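You operate a simulated robot arm through the tools that you are given. There is no shell and no other tool. Be economical: measure what you need, move in short steps, check, and stop when the job is done.

The job below is to be done with a simulated robot arm. You get a single attempt, and the scene is never put back.

JOB
Water-test the gutter: fill it to the 2 L line from the cooling pipe.
Fine: open the inlet valve first, shut both valves after, then pull the bung, lay it on the shelf and let it drain. Set down upright: drain bung. Where these are worked on the way, their far stop is far enough and under half their travel is too little: inlet valve.
Where things are to end (x, y in the base frame): drain bung within 60 mm of [590, -370].

The check looks at the end state, three seconds after you hand in, the way a careful person would. Anything else that was tipped, shoved, dropped, spilled or broken makes it a failure.

ROBOT AND FRAMES
A 7-joint arm with a two-finger parallel gripper on a trunk, on a base that drives. Base frame: it is fixed to the floor where the robot stands at the start and does not move with it; the origin is under the middle of the robot, x ahead of it, y to its left, z up. Lengths are in mm, angles in rad, forces in N, time in s.
With the tool pointing down near the work surface it reaches from about 220 to 740 mm from the robot's upright axis, wherever it stands. Its first joint turns from -2.897 to 2.897 rad. Places, roughly: bore of the drain [100, 1100, 700]; cooling valve [400, 200, 700]; free end of the hung tool shelf [600, -500, 700]; gutter [200, 800, 700]; gutter cam [300, 400, 600]; inlet valve [500, 0, 700]; tap lever [500, 400, 900]. Payload 1.57 kg.
Tool frame: the origin (TCP) lies between the finger pads and is the grasp point; the fingertips stand 30 mm ahead of it; z points along the fingers, y is the line along which they close. Largest opening 110 mm; finger width 24, thickness 12; the body of the gripper, 48 by 112 mm, starts 78 mm behind the TCP.
Orientation is that of the tool frame in the base frame, as a unit quaternion [x, y, z, w]. With the fingers straight down and closing along the base's y, the tool's x points along the base's -x, its y along +y and its z along -z.

CONTROLS
- The arm moves only by the tool apply_moves. Its argument "increments" is a list of rows, each a list of 3 entries, a list of its own where there are three numbers: the shift along the tool's x, y, z in m, then the turn, a rotation vector about the tool's x, y, z in rad, then the opening, from 0 (shut) to 1 (fully open). In form: [[[dx, dy, dz], [rx, ry, rz], gripper], ...]. A call has 1 to 8 rows; each row is the pose to reach, as a shift and turn from the pose commanded when the call began, along the tool's axes at that moment. Rows are played at 5 a second. More than 50 mm and 0.15 rad between two rows, or a gripper value outside its range, and nothing of the call is played. Where a pose cannot be reached the arm comes as near as it can. A force on the tool above 40 N (or 10 N above the force at the start of the call, whichever is more), or a blocked arm, ends the call early, and 0.2 s more pass. The fingers move at their own pace (about 45 mm/s each) and stop on an object; they squeeze with about 22 N. The grip force told is the motor's: it shows also when the fingers shut on nothing. Time passes only in rows, and 0.2 s behind the last, so rows that repeat a pose let the fingers close. It gives the time, the measured TCP pose, the force on the tool (base axes), the opening and the grip force at its end, in the units of the frame above (readings bear some noise), with the torque about the TCP (base axes, N m) and any sound that the robot's microphone picked up.
- Cameras (640 x 400 px; columns grow to the right, rows downward): "scene" is now at [-10.1, 193.7, 1468.7]; the picture's right is [0.60, -0.80, 0.00], its down [-0.70, -0.53, -0.48] and it looks along [0.38, 0.29, -0.88] (base axes); focal length 260 px, centre (320, 200). "wrist" rides on the gripper at [70, 16, -141] in the tool frame; the picture's right is [-0.23, 0.97, 0.00], its down [-0.86, -0.20, -0.48] and it looks along [-0.47, -0.11, 0.88] (tool axes); focal length 222 px, centre (320, 200). There is no depth. A picture from a camera that has moved, and an enlarged one, comes with that camera's place and axes in the base frame and with its lens.
- capture(camera): a new picture of that camera. The clock stands still meanwhile.
- lift_body(by): slides the trunk up (or, below 0, down) by that many mm; the arm and the scene camera ride with it, the base frame stays. It gives what a move gives, with no picture.
- drive_base(legs): drives the robot by 1 to 6 legs, each [ahead, turn to the left] in mm and rad, along the robot's own axes; the way and the turn of a leg run together, so that a leg with both is an arc; at most 1500 mm and 3.142 rad a leg. The arm and the cameras ride along, it lands a little off, and it stops where it bumps. It gives what a move gives.
- pan_tilt(pan, tilt): turns the head with the scene camera to pan (to the left, within 2.705 rad either way) and tilt (down, from -0.506 to 1.204), counted from straight ahead of the robot. It gives what a move gives.
- close_up(camera, box): a new picture of the part [left, top, right, bottom] of that camera's present view, enlarged. The clock stands still meanwhile.
- job_done(): hands the job in; it is judged then, once.

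Go step by step. Nothing tells you exact positions but the pictures and the camera data: compare them with the known pose of the tool, close in by small moves and look again before you grip or let go. The budget is 120 turns and 78 pictures, counting those below and the enlarged ones. Unless the task says otherwise, let go and move clear before handing in, and close with one line.

The tools are called after ">>>" as a command line: name --argument value ..., lists and objects as JSON in quotes. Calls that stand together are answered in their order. apply_moves: Moves the arm, as the interface text tells. Its arguments: {"type":"object","properties":{"increments":{"type":"array"}},"required":["increments"]} The other tools are called the same way: lift_body (by) slides the trunk up or down; drive_base (legs) drives the base; pan_tilt (pan, tilt) turns the head that bears the scene camera; capture (camera) takes a picture; close_up (camera, box) takes an enlarged picture of a part of a camera's view; job_done () hands the job in.

At the start:

```text
clock: 0.0
tool_pos: [469.3, 109.1, 987.1]
orientation: [0.0, 1.0, 0.0, 0.0]
force: [-0.4, 0.2, 0.9]
wrist_torque: [-0.03, 0.0, 0.0]
finger_gap: 110.1
grasp_force: 0.2
trunk travel left (down, up): [-425.0, 165.0]
robot x, y, heading: [-0.0, 0.4, -0.0]
head pan, tilt: [0.649, 1.068]
```

scene: 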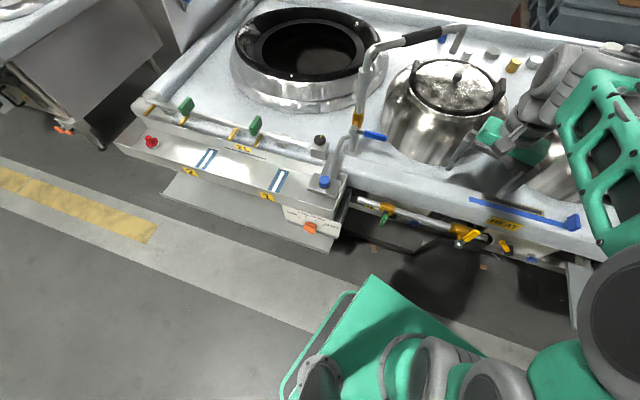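
wrist: 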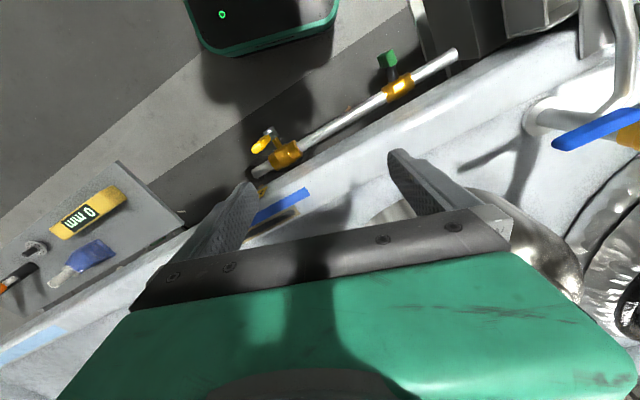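

I see a wok range with a gutter at its front, valves on a pipe under the front edge, and a red bung at the far left of the gutter. I'll look at details first.

>>> close_up --camera "scene" --box '[100, 80, 360, 250]'

>>> close_up --camera "scene" --box '[320, 120, 600, 290]'

>>> close_up --camera "wrist" --box '[220, 20, 480, 220]'

```text
2.35 times, centred on (230, 165) of scene
camera zoom: at [-10.1, 193.7, 1468.7], right [0.6, -0.8, 0.0], down [-0.7, -0.53, -0.48], along [0.38, 0.29, -0.88], focal length 610 px, centre (532, 282)
```

zoom: 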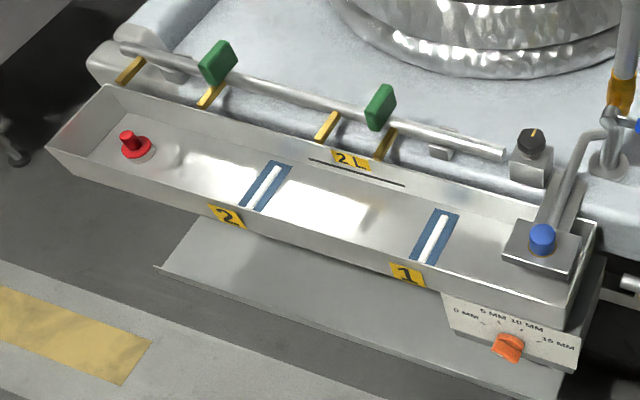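

```text
2.29 times, centred on (460, 205) of scene
camera zoom: at [-10.1, 193.7, 1468.7], right [0.6, -0.8, 0.0], down [-0.7, -0.53, -0.48], along [0.38, 0.29, -0.88], focal length 593 px, centre (0, 189)
```

zoom: 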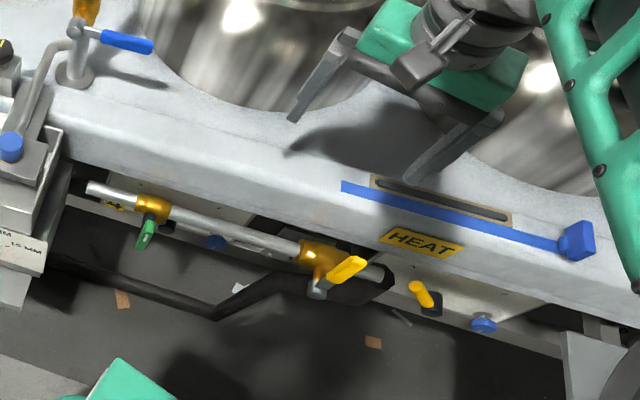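

```text
2.00 times, centred on (350, 120) of wrist
camera zoom: at [400.9, 124.8, 1128.7], right [0.23, 0.97, 0.0], down [0.86, -0.2, 0.48], along [0.47, -0.11, -0.88], focal length 444 px, centre (260, 360)
```

zoom: 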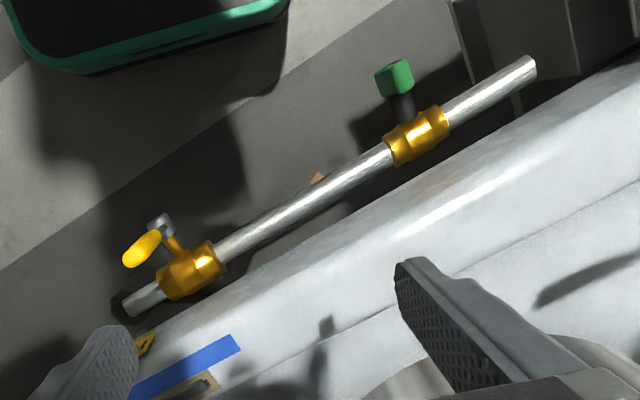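

The layout is clear: green and yellow valves on the pipe, gutter with 2 L line and scale. Now I'll look at the shelf and get side views of the valves.

>>> close_up --camera "wrist" --box '[0, 150, 240, 350]'

>>> pan_tilt --pan -0.5 --tilt 0.9

>>> capture --camera "scene"

>>> pan_tilt --pan 0.2 --tilt 1.1

>>> capture --camera "scene"

```text
2.00 times, centred on (120, 250) of wrist
camera zoom: at [400.9, 124.8, 1128.7], right [0.23, 0.97, 0.0], down [0.86, -0.2, 0.48], along [0.47, -0.11, -0.88], focal length 444 px, centre (720, 100)
```

zoom: 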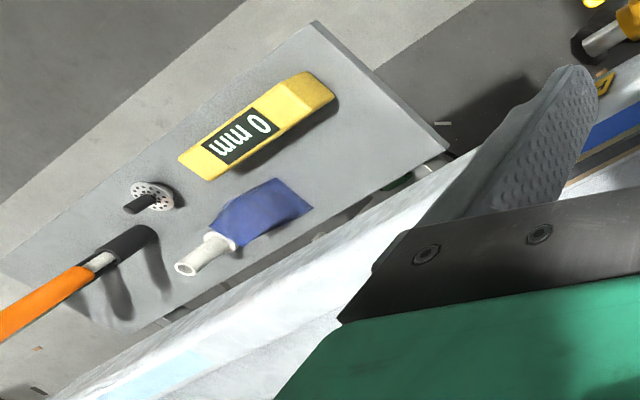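

```text
clock: 1.4
tool_pos: [469.9, 108.0, 988.6]
orientation: [0.0, 1.0, 0.0, 0.0]
force: [0.7, 0.7, -0.3]
wrist_torque: [-0.02, -0.01, 0.02]
finger_gap: 110.0
grasp_force: 0.1
trunk travel left (down, up): [-425.0, 165.0]
robot x, y, heading: [-0.9, 0.4, -0.002]
head pan, tilt: [-0.499, 0.901]
```

```text
71 pictures are left
camera scene: at [4.2, 118.2, 1480.5], right [-0.48, -0.88, 0.0], down [-0.69, 0.37, -0.62], along [0.55, -0.3, -0.78], focal length 260 px, centre (320, 200)
```

scene: 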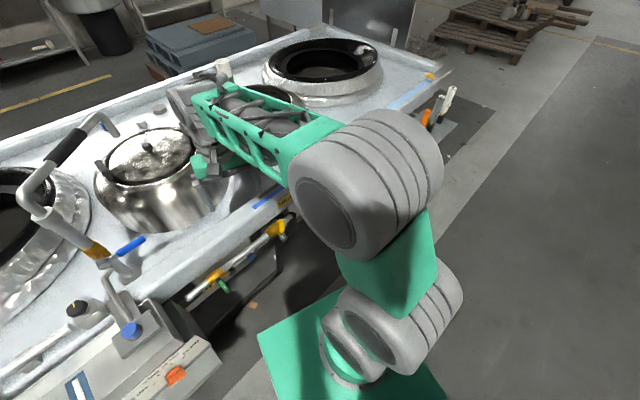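

```text
clock: 2.4
tool_pos: [469.2, 109.9, 987.9]
orientation: [0.0, 1.0, 0.0, 0.0]
force: [0.2, 0.1, 0.2]
wrist_torque: [0.0, 0.0, 0.01]
finger_gap: 110.0
grasp_force: 0.0
trunk travel left (down, up): [-425.0, 165.0]
robot x, y, heading: [1.2, -0.3, -0.002]
head pan, tilt: [0.201, 1.1]
```

```text
70 pictures are left
camera scene: at [-0.2, 166.8, 1466.7], right [0.2, -0.98, 0.0], down [-0.87, -0.18, -0.45], along [0.45, 0.09, -0.89], focal length 260 px, centre (320, 200)
```

scene: 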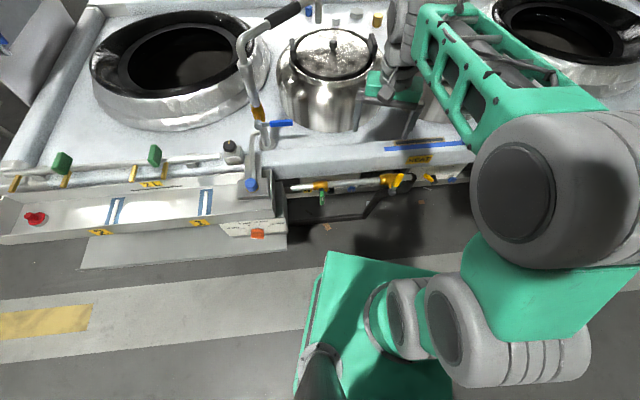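

The pipe with the valves runs along direction about (-0.32, 0.95), with the yellow valve near (533, 15, 645) and the green one near (451, 260, 655). I'll turn the tool square to the front edge, pull back and tilt it for a closer look.

>>> apply_moves --increments '[[[0.03, -0.02, 0], [0, 0, -0.107], 0.5], [[0.06, -0.04, 0], [0, 0, -0.214], 0.5], [[0.09, -0.06, 0], [0, 0, -0.322], 0.3], [[0.12, -0.08, 0], [0, 0, -0.322], 0.1]]'

>>> apply_moves --increments '[[[0, 0, 0.03], [0, -0.14, 0], 0.1], [[0, 0, 0.06], [0, -0.28, 0], 0.1], [[0, 0, 0.09], [0, -0.42, 0], 0.1], [[0, 0, 0.12], [0, -0.56, 0], 0.1], [[0, 0, 0.14], [0, -0.7, 0], 0.1], [[0, 0, 0.15], [0, -0.84, 0], 0.1]]'

>>> capture --camera "wrist"

```text
clock: 3.4
tool_pos: [352.1, 32.2, 988.6]
orientation: [-0.161, 0.987, -0.001, 0.001]
force: [-0.8, 0.0, 0.8]
wrist_torque: [-0.02, 0.02, 0.0]
finger_gap: 25.8
grasp_force: 0.1
trunk travel left (down, up): [-425.0, 165.0]
robot x, y, heading: [1.0, -0.3, 0.005]
head pan, tilt: [0.201, 1.1]
```

```text
clock: 4.6
tool_pos: [264.4, 97.2, 766.0]
orientation: [-0.219, 0.952, 0.151, 0.152]
force: [0.0, 0.2, 0.4]
wrist_torque: [0.01, 0.01, 0.02]
finger_gap: 11.1
grasp_force: 0.0
trunk travel left (down, up): [-425.0, 165.0]
robot x, y, heading: [-1.7, -2.6, 0.005]
head pan, tilt: [0.201, 1.1]
stopped in row 5: the arm was blocked; the commanded pose is now the measured one
```

```text
69 pictures are left
camera wrist: at [167.1, 34.3, 873.3], right [-0.25, 0.92, 0.29], down [0.72, -0.02, 0.69], along [0.65, 0.39, -0.66], focal length 222 px, centre (320, 200)
```

wrist: 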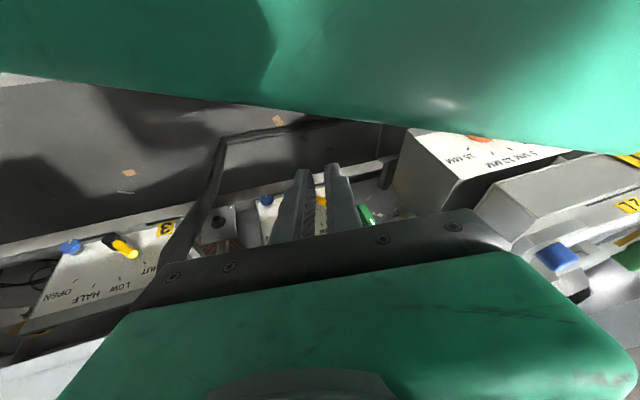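

The arm is cramped this near the trunk; a panel with SHUT/LOW/HALF/OPEN marks is visible. I'll drive back 250 mm to get room and look again.

>>> drive_base --legs '[[-250, 0]]'

>>> capture --camera "wrist"

>>> capture --camera "scene"

```text
clock: 6.5
tool_pos: [5.7, 98.4, 769.9]
orientation: [-0.221, 0.952, 0.153, 0.143]
force: [-0.7, 1.0, 0.6]
wrist_torque: [-0.02, -0.02, 0.02]
finger_gap: 11.2
grasp_force: 0.1
trunk travel left (down, up): [-425.0, 165.0]
robot x, y, heading: [-252.2, 0.6, -0.001]
head pan, tilt: [0.201, 1.1]
```

```text
68 pictures are left
camera wrist: at [-89.4, 35.7, 878.9], right [-0.26, 0.92, 0.3], down [0.73, -0.02, 0.68], along [0.63, 0.4, -0.67], focal length 222 px, centre (320, 200)
```

wrist: 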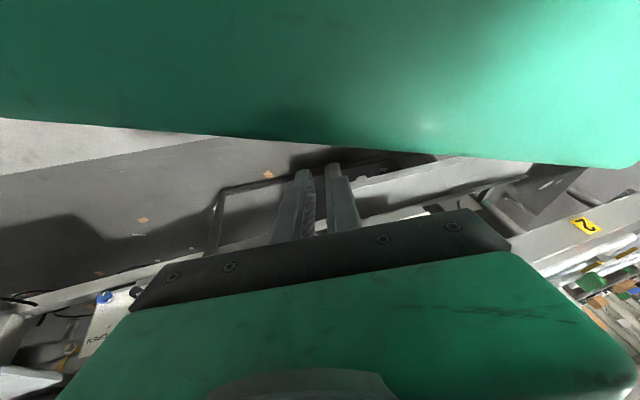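

```text
67 pictures are left
camera scene: at [-253.9, 166.5, 1467.5], right [0.2, -0.98, 0.0], down [-0.87, -0.18, -0.45], along [0.44, 0.09, -0.89], focal length 260 px, centre (320, 200)
```

scene: 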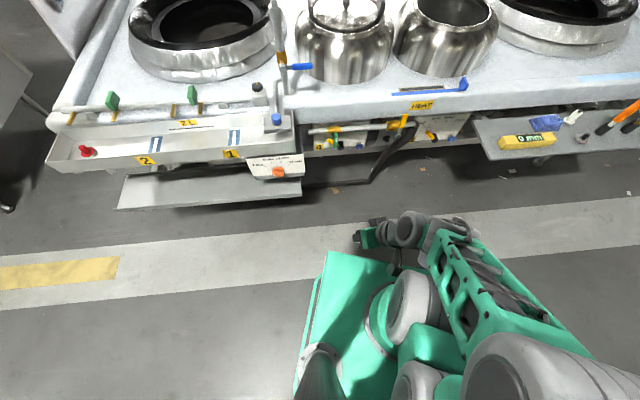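

Now with room, I bring the tool out in front and level it to point at the front panel.

>>> apply_moves --increments '[[[-0.028, -0.013, -0.011], [0.0326, -0.136, -0.0104], 0.1], [[-0.056, -0.027, -0.022], [0.065, -0.272, -0.021], 0.1], [[-0.083, -0.04, -0.032], [0.098, -0.408, -0.031], 0.1], [[-0.111, -0.054, -0.043], [0.13, -0.544, -0.042], 0.1], [[-0.139, -0.067, -0.054], [0.163, -0.679, -0.052], 0.1], [[-0.167, -0.08, -0.065], [0.196, -0.815, -0.062], 0.1], [[-0.194, -0.094, -0.075], [0.228, -0.951, -0.073], 0.1], [[-0.222, -0.107, -0.086], [0.261, -1.087, -0.083], 0.1]]'

>>> apply_moves --increments '[[[0, 0, 0], [0.033, -0.138, -0.011], 0.1]]'

>>> pan_tilt --pan 0.2 --tilt 0.8

>>> lift_body --by -200

>>> capture --camera "wrist"

>>> capture --camera "scene"

```text
clock: 7.1
tool_pos: [14.6, 134.2, 776.6]
orientation: [-0.27, 0.922, 0.197, 0.195]
force: [-0.2, 0.4, 0.6]
wrist_torque: [-0.04, -0.03, 0.01]
finger_gap: 10.9
grasp_force: 0.0
trunk travel left (down, up): [-425.0, 165.0]
robot x, y, heading: [-253.9, -0.1, 0.003]
head pan, tilt: [0.201, 1.1]
stopped in row 2: the arm was blocked; the commanded pose is now the measured one
```

```text
clock: 7.5
tool_pos: [9.9, 153.7, 769.7]
orientation: [-0.295, 0.908, 0.23, 0.191]
force: [0.0, -8.6, 21.5]
wrist_torque: [-1.52, 2.18, 0.94]
finger_gap: 11.2
grasp_force: 0.0
out of reach, approached as far as the arm can: row 1
trunk travel left (down, up): [-425.0, 165.0]
robot x, y, heading: [-253.9, -0.0, 0.008]
head pan, tilt: [0.201, 1.1]
stopped in row 1: the force on the tool passed its limit at 232 N (the readings are from after the stop); the commanded pose is now the measured one
```

```text
clock: 8.3
tool_pos: [9.7, 154.4, 774.4]
orientation: [-0.298, 0.907, 0.231, 0.189]
force: [16.5, -25.7, 55.3]
wrist_torque: [-3.73, 6.65, 4.3]
finger_gap: 11.1
grasp_force: 0.0
trunk travel left (down, up): [-425.0, 165.0]
robot x, y, heading: [-251.8, 2.1, 0.002]
head pan, tilt: [0.201, 0.799]
```

```text
clock: 8.6
tool_pos: [8.2, 154.5, 772.8]
orientation: [-0.297, 0.907, 0.233, 0.187]
force: [0.0, -5.7, 12.1]
wrist_torque: [-0.81, 1.21, 0.58]
finger_gap: 10.9
grasp_force: 0.0
trunk travel left (down, up): [-424.0, 166.0]
robot x, y, heading: [-251.7, -1.9, 0.0]
head pan, tilt: [0.201, 0.799]
stopped: the force on the tool passed its limit at 82 N (the readings are from after the stop); the commanded pose is now the measured one
```

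```text
66 pictures are left
camera wrist: at [-81.1, 59.4, 859.8], right [-0.44, 0.8, 0.41], down [0.67, -0.01, 0.74], along [0.59, 0.6, -0.53], focal length 222 px, centre (320, 200)
```

wrist: 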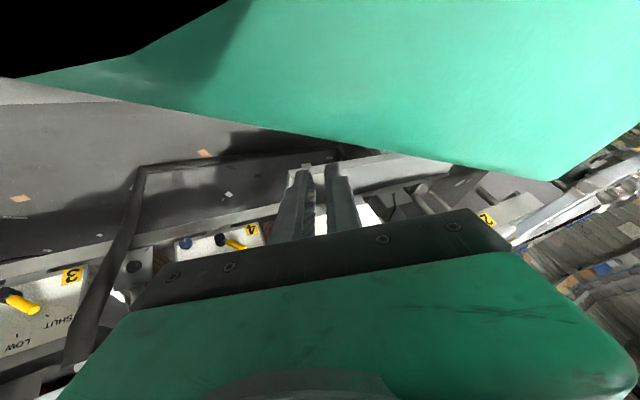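

```text
65 pictures are left
camera scene: at [-236.7, 170.1, 1486.3], right [0.2, -0.98, 0.0], down [-0.7, -0.15, -0.7], along [0.68, 0.14, -0.72], focal length 260 px, centre (320, 200)
```

scene: 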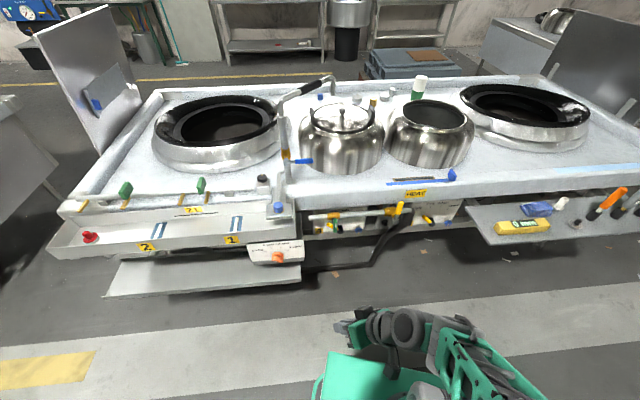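

The arm was touching the robot's own body. I'll move it straight out ahead and up without turning.

>>> apply_moves --increments '[[[-0.031, -0.023, -0.021], [0, 0, 0], 0.1], [[-0.062, -0.045, -0.042], [0, 0, 0], 0.1], [[-0.093, -0.068, -0.063], [0, 0, 0], 0.1], [[-0.124, -0.091, -0.084], [0, 0, 0], 0.1], [[-0.155, -0.113, -0.105], [0, 0, 0], 0.1], [[-0.186, -0.136, -0.126], [0, 0, 0], 0.1]]'

```text
clock: 10.0
tool_pos: [208.6, 76.7, 922.8]
orientation: [-0.297, 0.907, 0.233, 0.188]
force: [-0.7, -1.2, -0.3]
wrist_torque: [0.02, 0.01, 0.0]
finger_gap: 11.2
grasp_force: 0.0
trunk travel left (down, up): [-424.0, 166.0]
robot x, y, heading: [-255.0, -3.6, 0.001]
head pan, tilt: [0.201, 0.799]
```

>>> apply_moves --increments '[[[0, 0, 0], [0.0646, -0.1336, -0.0096], 0.1], [[0, 0, 0], [0.129, -0.267, -0.019], 0.1], [[0, 0, 0], [0.194, -0.401, -0.029], 0.1], [[0, 0, 0], [0.258, -0.534, -0.038], 0.1], [[0, 0, 0], [0.323, -0.668, -0.048], 0.1], [[0, 0, 0], [0.388, -0.802, -0.058], 0.1], [[0, 0, 0], [0.452, -0.935, -0.067], 0.1], [[0, 0, 0], [0.517, -1.069, -0.077], 0.1]]'

>>> capture --camera "wrist"

>>> close_up --camera "scene" --box '[230, 170, 480, 300]'

```text
clock: 11.8
tool_pos: [209.4, 73.3, 924.5]
orientation: [-0.117, 0.701, 0.113, 0.694]
force: [-0.4, -0.5, -0.1]
wrist_torque: [0.03, -0.01, 0.02]
finger_gap: 10.9
grasp_force: 0.1
trunk travel left (down, up): [-424.0, 166.0]
robot x, y, heading: [-254.2, 3.2, -0.001]
head pan, tilt: [0.201, 0.799]
```

```text
64 pictures are left
camera wrist: at [70.1, 43.6, 855.5], right [-0.31, 0.92, 0.22], down [-0.38, -0.34, 0.86], along [0.87, 0.18, 0.46], focal length 222 px, centre (320, 200)
```

wrist: 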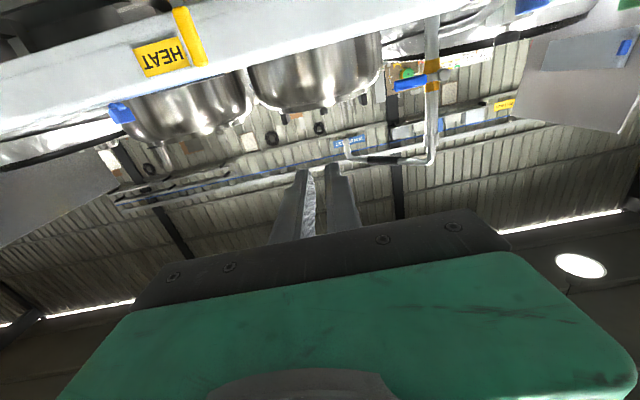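

```text
2.56 times, centred on (355, 235) of scene
camera zoom: at [-236.9, 170.0, 1487.5], right [0.2, -0.98, 0.0], down [-0.7, -0.15, -0.7], along [0.68, 0.14, -0.72], focal length 664 px, centre (230, 110)
```

zoom: 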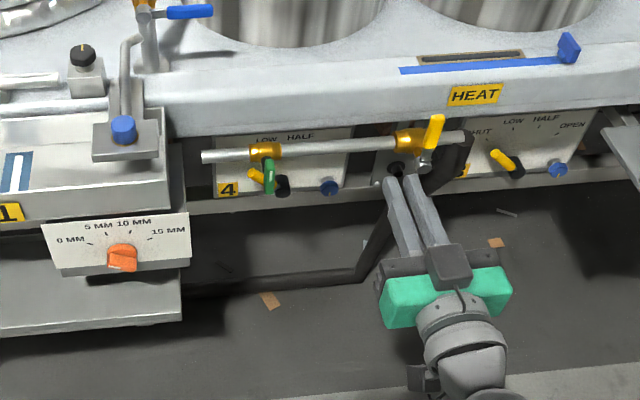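

Now I clearly see the yellow inlet valve with its handle up and the green cooling valve with its handle hanging down, both on stems facing the robot. I'll lower the trunk to valve height and look with the wrist camera.

>>> lift_body --by -220

>>> capture --camera "wrist"

>>> close_up --camera "scene" --box '[240, 140, 480, 290]'

```text
clock: 14.1
tool_pos: [207.8, 74.6, 705.4]
orientation: [-0.117, 0.702, 0.115, 0.693]
force: [0.1, 0.3, 0.3]
wrist_torque: [0.02, 0.01, -0.04]
finger_gap: 11.1
grasp_force: 0.0
trunk travel left (down, up): [-204.0, 386.0]
robot x, y, heading: [-252.5, 0.2, 0.002]
head pan, tilt: [0.201, 0.799]
```

```text
62 pictures are left
camera wrist: at [69.9, 43.8, 635.4], right [-0.31, 0.92, 0.23], down [-0.38, -0.34, 0.86], along [0.87, 0.18, 0.46], focal length 222 px, centre (320, 200)
```

wrist: 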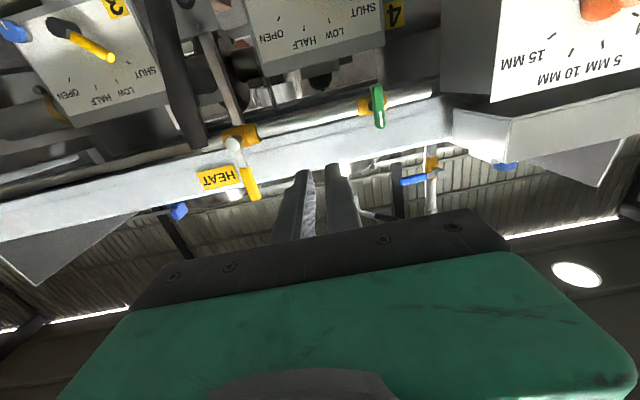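

```text
2.67 times, centred on (360, 215) of scene
camera zoom: at [-236.8, 170.0, 1267.5], right [0.2, -0.98, 0.0], down [-0.7, -0.14, -0.7], along [0.68, 0.14, -0.72], focal length 692 px, centre (213, 160)
```

zoom: 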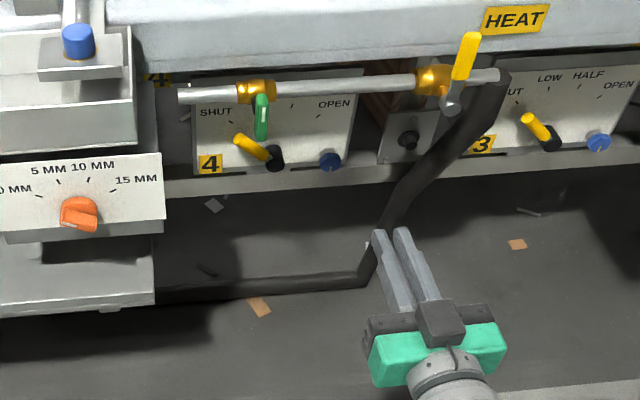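

Triangulated from both cameras: the inlet pivot is at about (463, 9, 690), its handle goes straight up to z≈794, and its axis points along N=(0.949, 0.316, 0). I move to a pre-grasp 80 mm in front of the handle with fingers open.

>>> apply_moves --increments '[[[-0.012, -0.029, 0.028], [0, -0.013, 0], 0.3], [[-0.024, -0.057, 0.056], [0, -0.013, 0], 0.5], [[-0.036, -0.086, 0.083], [0, -0.013, 0], 0.5], [[-0.048, -0.114, 0.111], [0, -0.013, 0], 0.5], [[-0.06, -0.143, 0.139], [0, -0.013, 0], 0.5], [[-0.06, -0.143, 0.139], [0, -0.013, 0], 0.5]]'

>>> capture --camera "wrist"

>>> close_up --camera "scene" --box '[240, 140, 480, 290]'

```text
clock: 15.5
tool_pos: [390.0, -14.7, 761.8]
orientation: [-0.115, 0.697, 0.114, 0.698]
force: [0.6, -0.5, 1.4]
wrist_torque: [0.01, 0.0, 0.0]
finger_gap: 55.1
grasp_force: 0.2
trunk travel left (down, up): [-204.0, 386.0]
robot x, y, heading: [-251.9, 3.1, 0.002]
head pan, tilt: [0.201, 0.799]
```

```text
60 pictures are left
camera wrist: at [253.0, -45.5, 691.9], right [-0.31, 0.92, 0.23], down [-0.39, -0.34, 0.86], along [0.87, 0.18, 0.47], focal length 222 px, centre (320, 200)
```

wrist: 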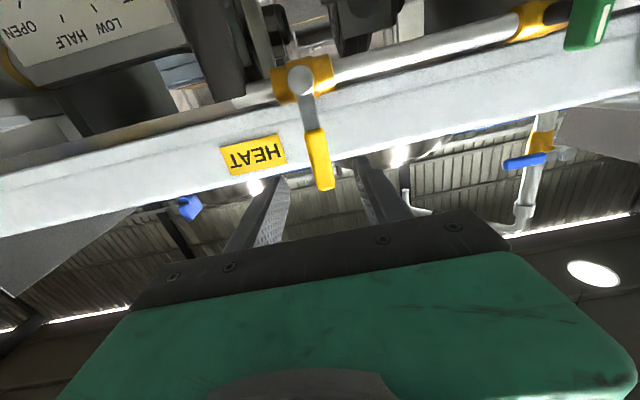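

```text
2.67 times, centred on (360, 215) of scene
camera zoom: at [-236.8, 170.0, 1267.5], right [0.2, -0.98, 0.0], down [-0.7, -0.14, -0.7], along [0.68, 0.14, -0.72], focal length 692 px, centre (213, 160)
```

zoom: 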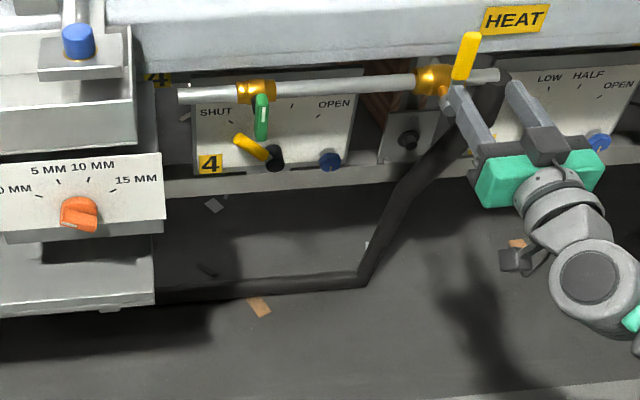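

The handle lies between the fingers as predicted; I advance 74 mm and close on it.

>>> apply_moves --increments '[[[-0.003, -0.002, 0.025], [0, 0, 0], 0.5], [[-0.003, -0.003, 0.05], [0, 0, 0], 0.5], [[-0.003, -0.003, 0.072], [0, 0, 0], 0.5], [[-0.003, -0.003, 0.072], [0, 0, 0], 0.0], [[-0.003, -0.003, 0.072], [0, 0, 0], 0.0], [[-0.003, -0.003, 0.072], [0, 0, 0], 0.0], [[-0.003, -0.003, 0.072], [0, 0, 0], 0.0]]'

>>> capture --camera "wrist"

```text
clock: 17.1
tool_pos: [454.2, 6.9, 764.3]
orientation: [-0.116, 0.697, 0.116, 0.698]
force: [-1.4, 6.5, -0.6]
wrist_torque: [0.43, 0.24, -0.31]
finger_gap: 21.0
grasp_force: 31.2
trunk travel left (down, up): [-204.0, 386.0]
robot x, y, heading: [-251.0, -1.5, 0.007]
head pan, tilt: [0.201, 0.799]
```

```text
58 pictures are left
camera wrist: at [317.5, -24.3, 694.4], right [-0.32, 0.92, 0.23], down [-0.39, -0.34, 0.85], along [0.87, 0.18, 0.47], focal length 222 px, centre (320, 200)
```

wrist: 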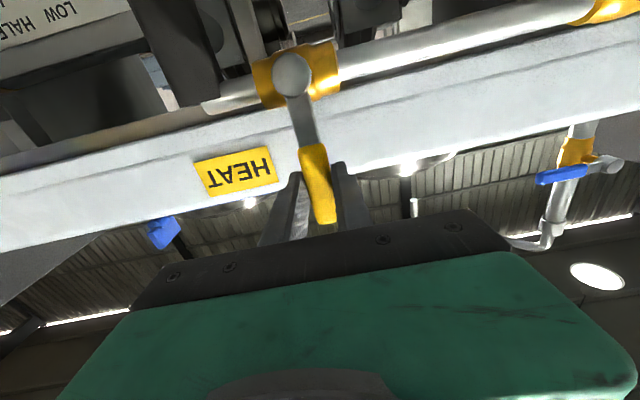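

Gripped (21 mm handle), pivot 75 mm below the TCP. I try opening counter-clockwise (handle toward the gutter) a little first.

>>> apply_moves --increments '[[[0.0003, 0.0056, 0], [0, 0, -0.075], 0.0], [[0.0008, 0.0112, 0], [0, 0, -0.15], 0.0], [[0.0019, 0.0168, 0], [0, 0, -0.225], 0.0], [[0.0034, 0.0222, 0], [0, 0, -0.3], 0.0]]'

```text
clock: 18.1
tool_pos: [448.1, 28.6, 761.5]
orientation: [-0.22, 0.672, 0.01, 0.707]
force: [6.0, 10.6, 2.4]
wrist_torque: [0.62, 0.56, -0.37]
finger_gap: 20.8
grasp_force: 33.7
trunk travel left (down, up): [-204.0, 386.0]
robot x, y, heading: [-253.4, -0.8, 0.004]
head pan, tilt: [0.201, 0.799]
```

It turns freely. I continue the arc.

>>> apply_moves --increments '[[[0.0006, 0.0094, 0], [0, 0, -0.125], 0.0], [[0.0023, 0.0186, 0], [0, 0, -0.25], 0.0], [[0.0052, 0.0275, 0], [0, 0, -0.375], 0.0], [[0.0092, 0.036, 0], [0, 0, -0.5], 0.0], [[0.0142, 0.0439, 0], [0, 0, -0.625], 0.0], [[0.0201, 0.0511, 0], [0, 0, -0.75], 0.0], [[0.0269, 0.0576, 0], [0, 0, -0.875], 0.0], [[0.0345, 0.0631, 0], [0, 0, -1.0], 0.0]]'

>>> close_up --camera "scene" --box '[240, 140, 480, 290]'

```text
clock: 19.9
tool_pos: [431.3, 74.0, 709.3]
orientation: [-0.515, 0.484, -0.332, 0.624]
force: [3.0, 7.5, -1.1]
wrist_torque: [0.43, -0.2, 0.03]
finger_gap: 21.0
grasp_force: 34.6
trunk travel left (down, up): [-204.0, 386.0]
robot x, y, heading: [-251.4, 0.7, 0.003]
head pan, tilt: [0.201, 0.799]
```

```text
2.67 times, centred on (360, 215) of scene
camera zoom: at [-236.6, 170.7, 1267.4], right [0.2, -0.98, 0.0], down [-0.7, -0.14, -0.7], along [0.68, 0.14, -0.72], focal length 692 px, centre (213, 160)
```

zoom: 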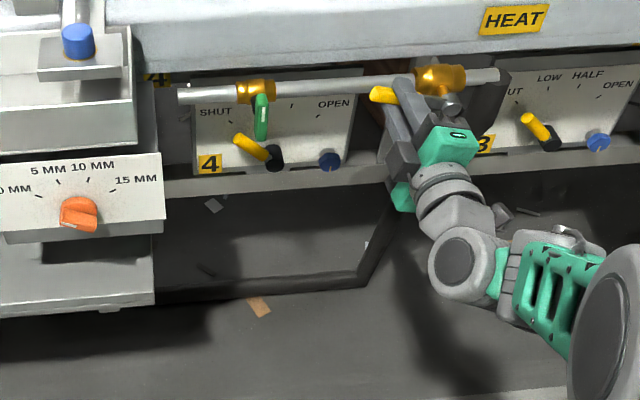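

The handle follows nicely, now nearly along the pipe. I push on to its stop.

>>> apply_moves --increments '[[[0.0003, 0.0068, 0], [0, 0, -0.09], 0.0], [[0.0012, 0.0134, 0], [0, 0, -0.18], 0.0], [[0.0027, 0.02, 0], [0, 0, -0.27], 0.0], [[0.0043, 0.0251, 0], [0, 0, -0.34], 0.0]]'

>>> capture --camera "wrist"

```text
clock: 20.9
tool_pos: [432.6, 76.0, 690.2]
orientation: [0.588, -0.389, 0.434, -0.562]
force: [-18.7, 2.6, 14.3]
wrist_torque: [0.9, 0.45, 0.38]
finger_gap: 22.6
grasp_force: 35.2
trunk travel left (down, up): [-204.0, 386.0]
robot x, y, heading: [-248.6, -0.8, 0.006]
head pan, tilt: [0.201, 0.799]
```

```text
56 pictures are left
camera wrist: at [322.2, -36.8, 676.7], right [-0.04, 0.15, -0.99], down [-0.73, 0.67, 0.13], along [0.68, 0.73, 0.08], focal length 222 px, centre (320, 200)
```

wrist: 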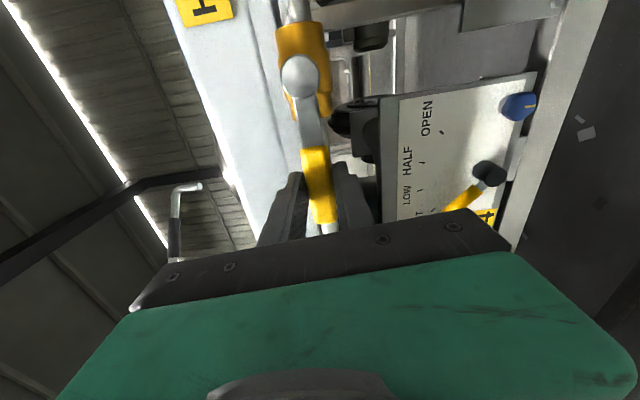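

The handle lies along the pipe at its stop: inlet open. I release, back away, and roll the tool back upright.

>>> apply_moves --increments '[[[0, 0, 0], [0, 0, 0], 0.5], [[0, 0, 0], [0, 0, 0], 0.5], [[0, 0, -0.03], [0, 0, 0], 0.5], [[0, 0, -0.07], [0, 0, 0], 0.5], [[0, 0, -0.11], [0, 0, 0], 0.5], [[0, 0, -0.13], [0, 0, 0], 0.4]]'

>>> apply_moves --increments '[[[0, 0, 0], [0, 0, 0.145], 0.4], [[0, 0, 0], [0, 0, 0.29], 0.4], [[0, 0, 0], [0, 0, 0.435], 0.4], [[0, 0, 0], [0, 0, 0.58], 0.4], [[0, 0, 0], [0, 0, 0.725], 0.4], [[0, 0, 0], [0, 0, 0.87], 0.4], [[0, 0, 0], [0, 0, 1.015], 0.4], [[0, 0, 0], [0, 0, 1.16], 0.4]]'

>>> apply_moves --increments '[[[0, 0, 0], [0, 0, 0.145], 0.4], [[0, 0, 0], [0, 0, 0.29], 0.4], [[0, 0, 0], [0, 0, 0.435], 0.4], [[0, 0, 0], [0, 0, 0.48], 0.4]]'

>>> capture --camera "wrist"

>>> close_up --camera "scene" --box '[240, 140, 480, 290]'

```text
clock: 22.3
tool_pos: [309.0, 35.0, 684.3]
orientation: [0.589, -0.391, 0.432, -0.56]
force: [0.7, 0.2, 0.0]
wrist_torque: [-0.02, -0.01, 0.0]
finger_gap: 44.0
grasp_force: 0.0
trunk travel left (down, up): [-204.0, 386.0]
robot x, y, heading: [-254.0, 1.0, 0.005]
head pan, tilt: [0.201, 0.799]
```

```text
clock: 24.1
tool_pos: [309.0, 33.6, 684.2]
orientation: [-0.278, 0.65, -0.053, 0.705]
force: [0.0, 0.7, 0.1]
wrist_torque: [0.0, 0.02, 0.01]
finger_gap: 44.0
grasp_force: 0.1
trunk travel left (down, up): [-204.0, 386.0]
robot x, y, heading: [-250.9, -0.9, 0.004]
head pan, tilt: [0.201, 0.799]
```

```text
clock: 25.1
tool_pos: [308.2, 34.4, 685.1]
orientation: [-0.116, 0.697, 0.116, 0.698]
force: [-0.1, -0.3, -0.8]
wrist_torque: [0.02, 0.01, 0.0]
finger_gap: 44.2
grasp_force: 0.1
trunk travel left (down, up): [-204.0, 386.0]
robot x, y, heading: [-254.4, 1.1, 0.002]
head pan, tilt: [0.201, 0.799]
```

```text
55 pictures are left
camera wrist: at [171.1, 3.4, 614.1], right [-0.31, 0.92, 0.23], down [-0.39, -0.34, 0.85], along [0.87, 0.18, 0.47], focal length 222 px, centre (320, 200)
```

wrist: 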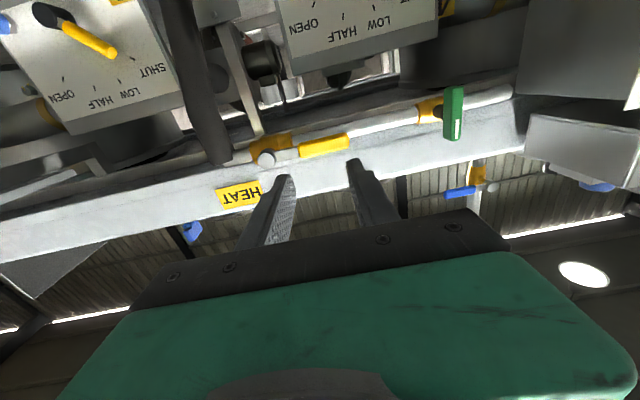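

```text
2.67 times, centred on (360, 215) of scene
camera zoom: at [-236.8, 170.2, 1267.5], right [0.2, -0.98, 0.0], down [-0.7, -0.14, -0.7], along [0.68, 0.14, -0.72], focal length 692 px, centre (213, 160)
```

zoom: 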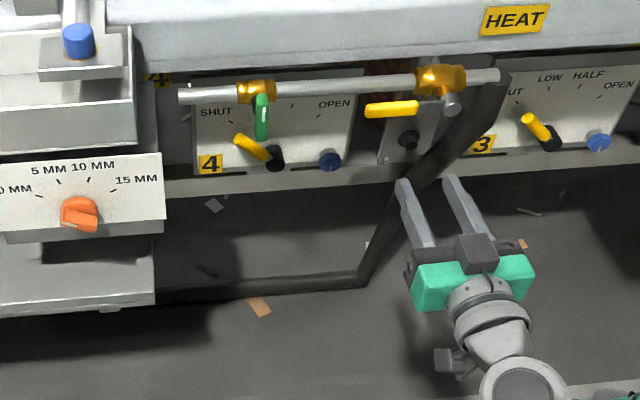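

The inlet stays open. Now I look closely at the green cooling valve.

>>> close_up --camera "wrist" --box '[380, 60, 540, 160]'

>>> close_up --camera "scene" --box '[290, 150, 390, 212]'

```text
4.00 times, centred on (460, 110) of wrist
camera zoom: at [171.1, 3.4, 614.1], right [-0.31, 0.92, 0.23], down [-0.39, -0.34, 0.85], along [0.87, 0.18, 0.47], focal length 888 px, centre (-240, 560)
```

zoom: 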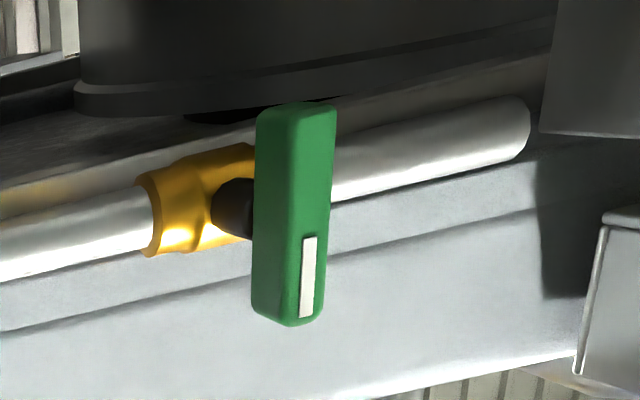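

```text
6.40 times, centred on (340, 181) of scene
camera zoom: at [-236.8, 170.2, 1267.5], right [0.2, -0.98, 0.0], down [-0.7, -0.14, -0.7], along [0.68, 0.14, -0.72], focal length 1660 px, centre (192, 322)
```

zoom: 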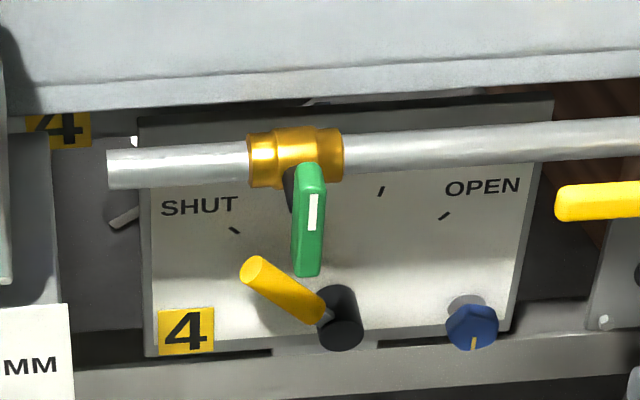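

The green handle is a bar centred on its stem at about (394, 235, 687), so it only needs a roll. I move in front of it.

>>> apply_moves --increments '[[[-0.001, 0.04, 0.01], [0, 0, 0], 0.4], [[-0.002, 0.08, 0.02], [0, 0, 0], 0.5], [[-0.002, 0.12, 0.04], [0, 0, 0], 0.5], [[-0.002, 0.164, 0.062], [0, 0, 0], 0.5], [[-0.002, 0.164, 0.062], [0, 0, 0], 0.5]]'

>>> capture --camera "wrist"

```text
clock: 26.3
tool_pos: [311.3, 208.7, 687.8]
orientation: [-0.123, 0.694, 0.121, 0.699]
force: [-0.1, 0.0, 0.3]
wrist_torque: [0.0, 0.03, -0.01]
finger_gap: 54.8
grasp_force: 0.0
out of reach, approached as far as the arm can: row 4, 5
trunk travel left (down, up): [-204.0, 386.0]
robot x, y, heading: [-255.1, -3.8, 0.005]
head pan, tilt: [0.201, 0.799]
```

```text
51 pictures are left
camera wrist: at [174.2, 175.7, 617.8], right [-0.33, 0.92, 0.22], down [-0.39, -0.35, 0.85], along [0.86, 0.2, 0.47], focal length 222 px, centre (320, 200)
```

wrist: 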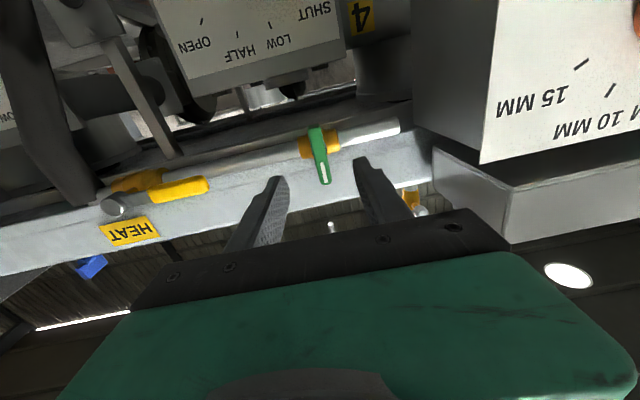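

The target is about 80 mm beyond the arm's reach with this heading. I retract, turn the base left 0.32 rad so it faces the range squarely, then straighten the tool.

>>> apply_moves --increments '[[[0, -0.02, -0.04], [0, 0, 0], 0.5], [[0, -0.06, -0.07], [0, 0, 0], 0.5], [[0, -0.1, -0.1], [0, 0, 0], 0.5], [[0, -0.14, -0.13], [0, 0, 0], 0.5], [[0, -0.18, -0.15], [0, 0, 0], 0.5]]'

>>> drive_base --legs '[[0, 0.322]]'

>>> apply_moves --increments '[[[0, 0, 0], [0.108, 0, 0], 0.5], [[0, 0, 0], [0.215, 0, 0], 0.5], [[0, 0, 0], [0.322, 0, 0], 0.5]]'

>>> capture --camera "scene"

>>> capture --camera "wrist"

```text
clock: 27.5
tool_pos: [225.1, -4.7, 690.0]
orientation: [-0.117, 0.696, 0.115, 0.699]
force: [-1.1, 0.3, -0.1]
wrist_torque: [-0.02, 0.01, -0.04]
finger_gap: 55.2
grasp_force: 0.0
trunk travel left (down, up): [-204.0, 386.0]
robot x, y, heading: [-254.3, 3.3, -0.002]
head pan, tilt: [0.201, 0.799]
```

```text
clock: 28.9
tool_pos: [201.3, 148.0, 689.4]
orientation: [-0.228, 0.669, 0.226, 0.671]
force: [0.6, -0.7, 0.5]
wrist_torque: [0.01, 0.0, -0.01]
finger_gap: 55.1
grasp_force: 0.0
trunk travel left (down, up): [-204.0, 386.0]
robot x, y, heading: [-252.7, 1.8, 0.331]
head pan, tilt: [0.201, 0.799]
```

```text
clock: 29.8
tool_pos: [201.2, 146.5, 688.8]
orientation: [-0.116, 0.697, 0.115, 0.698]
force: [0.6, -0.6, -0.4]
wrist_torque: [-0.01, 0.04, 0.0]
finger_gap: 55.3
grasp_force: 0.0
trunk travel left (down, up): [-204.0, 386.0]
robot x, y, heading: [-254.4, 0.7, 0.332]
head pan, tilt: [0.201, 0.799]
```

```text
50 pictures are left
camera scene: at [-292.5, 167.2, 1267.5], right [0.5, -0.86, 0.0], down [-0.62, -0.36, -0.7], along [0.6, 0.35, -0.72], focal length 260 px, centre (320, 200)
```

scene: 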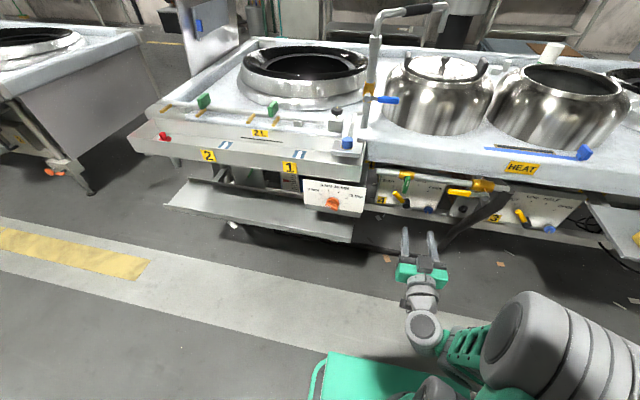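

```text
49 pictures are left
camera wrist: at [63.6, 116.8, 619.1], right [-0.32, 0.92, 0.23], down [-0.39, -0.34, 0.85], along [0.87, 0.18, 0.47], focal length 222 px, centre (320, 200)
```

wrist: 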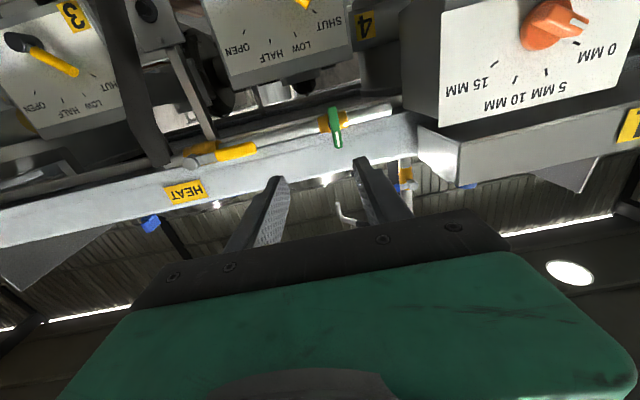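

Squared up. I approach the green handle and take a dry baseline of the gutter.

>>> apply_moves --increments '[[[0, 0.008, 0.043], [0, 0, 0], 0.5], [[0, 0.016, 0.086], [0, 0, 0], 0.5], [[0.0, 0.024, 0.13], [0, 0, 0], 0.5], [[0.0, 0.024, 0.165], [0, 0, 0], 0.5]]'

>>> capture --camera "wrist"

>>> close_up --camera "scene" --box '[130, 80, 370, 230]'

```text
clock: 30.8
tool_pos: [320.6, 216.6, 681.3]
orientation: [-0.117, 0.697, 0.116, 0.698]
force: [-0.3, -0.1, 0.8]
wrist_torque: [0.06, 0.03, 0.01]
finger_gap: 55.1
grasp_force: 0.0
out of reach, approached as far as the arm can: row 3, 4
trunk travel left (down, up): [-204.0, 386.0]
robot x, y, heading: [-252.7, 0.0, 0.324]
head pan, tilt: [0.201, 0.799]
```

```text
48 pictures are left
camera wrist: at [183.2, 185.4, 611.1], right [-0.32, 0.92, 0.23], down [-0.39, -0.34, 0.85], along [0.87, 0.18, 0.47], focal length 222 px, centre (320, 200)
```

wrist: 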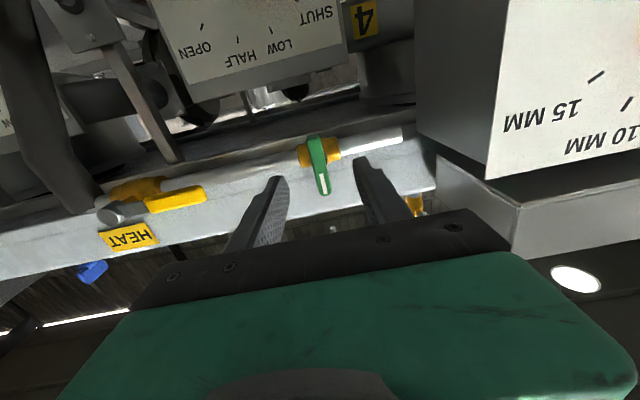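

```text
2.67 times, centred on (250, 155) of scene
camera zoom: at [-293.3, 167.1, 1267.5], right [0.5, -0.86, 0.0], down [-0.62, -0.36, -0.7], along [0.6, 0.35, -0.72], focal length 692 px, centre (507, 320)
```

zoom: 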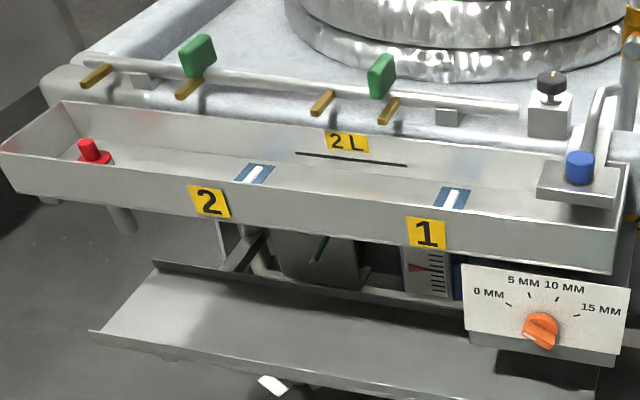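

Still at the edge of reach; I pull the arm back 100 mm and drive the base 130 mm closer.

>>> apply_moves --increments '[[[-0.003, -0.002, -0.04], [0, 0, 0], 0.5], [[-0.006, -0.004, -0.08], [0, 0, 0], 0.5], [[-0.006, -0.004, -0.12], [0, 0, 0], 0.5]]'

>>> drive_base --legs '[[130, 0]]'

>>> capture --camera "wrist"

```text
clock: 31.6
tool_pos: [209.2, 175.5, 687.4]
orientation: [-0.116, 0.697, 0.116, 0.698]
force: [0.4, 0.4, -0.5]
wrist_torque: [0.02, 0.02, 0.01]
finger_gap: 54.9
grasp_force: 0.0
trunk travel left (down, up): [-204.0, 386.0]
robot x, y, heading: [-252.1, -2.0, 0.33]
head pan, tilt: [0.201, 0.799]
```

```text
clock: 32.9
tool_pos: [335.0, 218.9, 687.4]
orientation: [-0.117, 0.697, 0.116, 0.698]
force: [0.1, 0.3, 0.9]
wrist_torque: [-0.02, -0.03, -0.01]
finger_gap: 54.8
grasp_force: 0.0
trunk travel left (down, up): [-204.0, 386.0]
robot x, y, heading: [-131.0, 41.8, 0.329]
head pan, tilt: [0.201, 0.799]
```

```text
46 pictures are left
camera wrist: at [197.5, 187.8, 617.1], right [-0.32, 0.92, 0.23], down [-0.39, -0.34, 0.85], along [0.87, 0.18, 0.47], focal length 222 px, centre (320, 200)
```

wrist: 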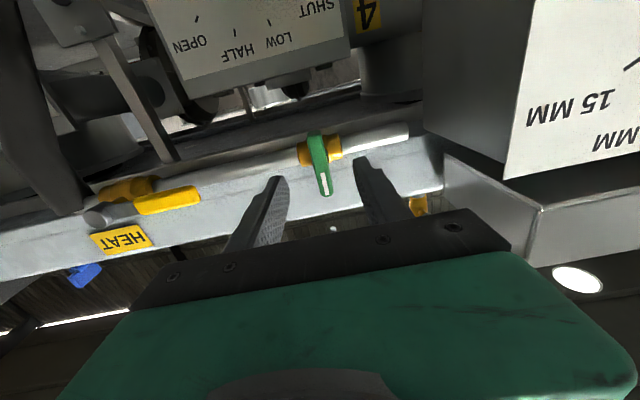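

The handle lies on the tool axis. I advance 55 mm and close on it.

>>> apply_moves --increments '[[[0, -0.002, 0.028], [0, 0, 0], 0.5], [[0, -0.002, 0.055], [0, 0, 0], 0.5], [[0, -0.002, 0.055], [0, 0, 0], 0.0], [[0, -0.002, 0.055], [0, 0, 0], 0.0], [[0, -0.002, 0.055], [0, 0, 0], 0.0], [[0, -0.002, 0.055], [0, 0, 0], 0.0]]'

>>> capture --camera "wrist"

>>> close_up --camera "scene" --box '[130, 80, 450, 280]'

```text
clock: 34.2
tool_pos: [386.8, 236.1, 688.0]
orientation: [-0.119, 0.697, 0.118, 0.697]
force: [-7.8, 37.5, 2.3]
wrist_torque: [0.0, -0.18, 1.03]
finger_gap: 17.9
grasp_force: 29.5
trunk travel left (down, up): [-204.0, 386.0]
robot x, y, heading: [-129.8, 41.7, 0.335]
head pan, tilt: [0.201, 0.799]
```

```text
45 pictures are left
camera wrist: at [248.1, 204.2, 617.0], right [-0.32, 0.92, 0.23], down [-0.39, -0.34, 0.86], along [0.86, 0.19, 0.47], focal length 222 px, centre (320, 200)
```

wrist: 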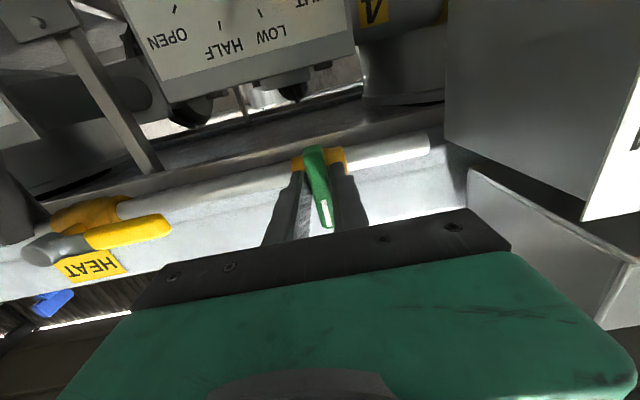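

```text
2.00 times, centred on (290, 180) of scene
camera zoom: at [-167.8, 212.5, 1267.1], right [0.51, -0.86, 0.0], down [-0.62, -0.37, -0.7], along [0.6, 0.35, -0.72], focal length 519 px, centre (380, 240)
```

zoom: 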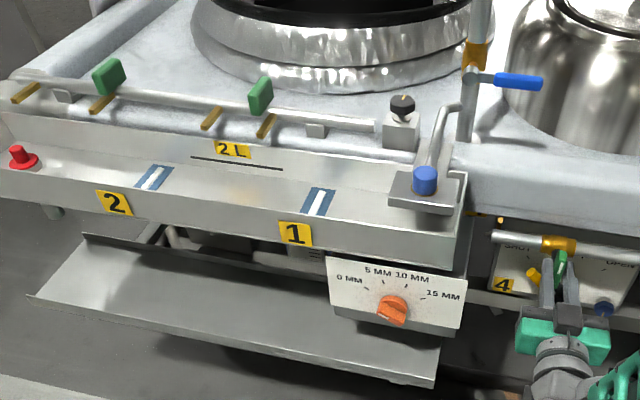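

Gripped. I centre the grip a little (relieving side force), then try turning counter-clockwise.

>>> apply_moves --increments '[[[0, 0.002, 0], [0, 0, 0], 0.0], [[0, 0.003, 0], [0, 0, 0], 0.0]]'

>>> apply_moves --increments '[[[0, 0, 0], [0, 0, -0.08], 0.0], [[0, 0, 0], [0, 0, -0.16], 0.0], [[0, 0, 0], [0, 0, -0.24], 0.0]]'

```text
clock: 34.9
tool_pos: [385.5, 235.3, 687.0]
orientation: [-0.117, 0.697, 0.115, 0.698]
force: [-16.1, 16.7, 5.0]
wrist_torque: [-0.25, 0.65, 0.48]
finger_gap: 17.6
grasp_force: 32.4
trunk travel left (down, up): [-204.0, 386.0]
robot x, y, heading: [-124.6, 44.8, 0.33]
head pan, tilt: [0.201, 0.799]
```

```text
clock: 35.6
tool_pos: [386.8, 235.5, 687.8]
orientation: [-0.198, 0.679, 0.03, 0.707]
force: [-13.6, -16.9, -2.6]
wrist_torque: [-0.13, 0.5, -0.63]
finger_gap: 17.6
grasp_force: 33.0
trunk travel left (down, up): [-204.0, 386.0]
robot x, y, heading: [-127.0, 44.9, 0.327]
head pan, tilt: [0.201, 0.799]
```

It turns. I continue and watch for flow.

>>> apply_moves --increments '[[[0, 0, 0], [0, 0, -0.13], 0.0], [[0, 0, 0], [0, 0, -0.26], 0.0], [[0, 0, 0], [0, 0, -0.39], 0.0], [[0, 0, 0], [0, 0, -0.52], 0.0]]'

>>> close_up --camera "scene" --box '[130, 80, 450, 280]'

```text
clock: 36.6
tool_pos: [388.6, 234.8, 688.9]
orientation: [-0.365, 0.603, -0.154, 0.692]
force: [-3.5, -27.6, 1.5]
wrist_torque: [0.04, -0.04, -0.85]
finger_gap: 17.5
grasp_force: 32.9
trunk travel left (down, up): [-204.0, 386.0]
robot x, y, heading: [-129.6, 47.0, 0.326]
head pan, tilt: [0.201, 0.799]
```

```text
2.00 times, centred on (290, 180) of scene
camera zoom: at [-166.2, 208.3, 1267.8], right [0.5, -0.86, 0.0], down [-0.62, -0.36, -0.7], along [0.6, 0.35, -0.72], focal length 519 px, centre (380, 240)
```

zoom: 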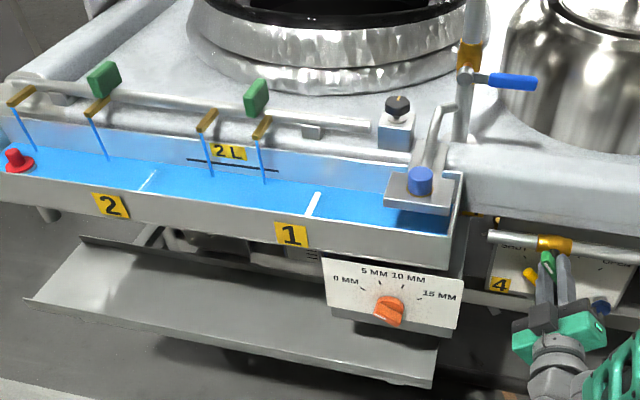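

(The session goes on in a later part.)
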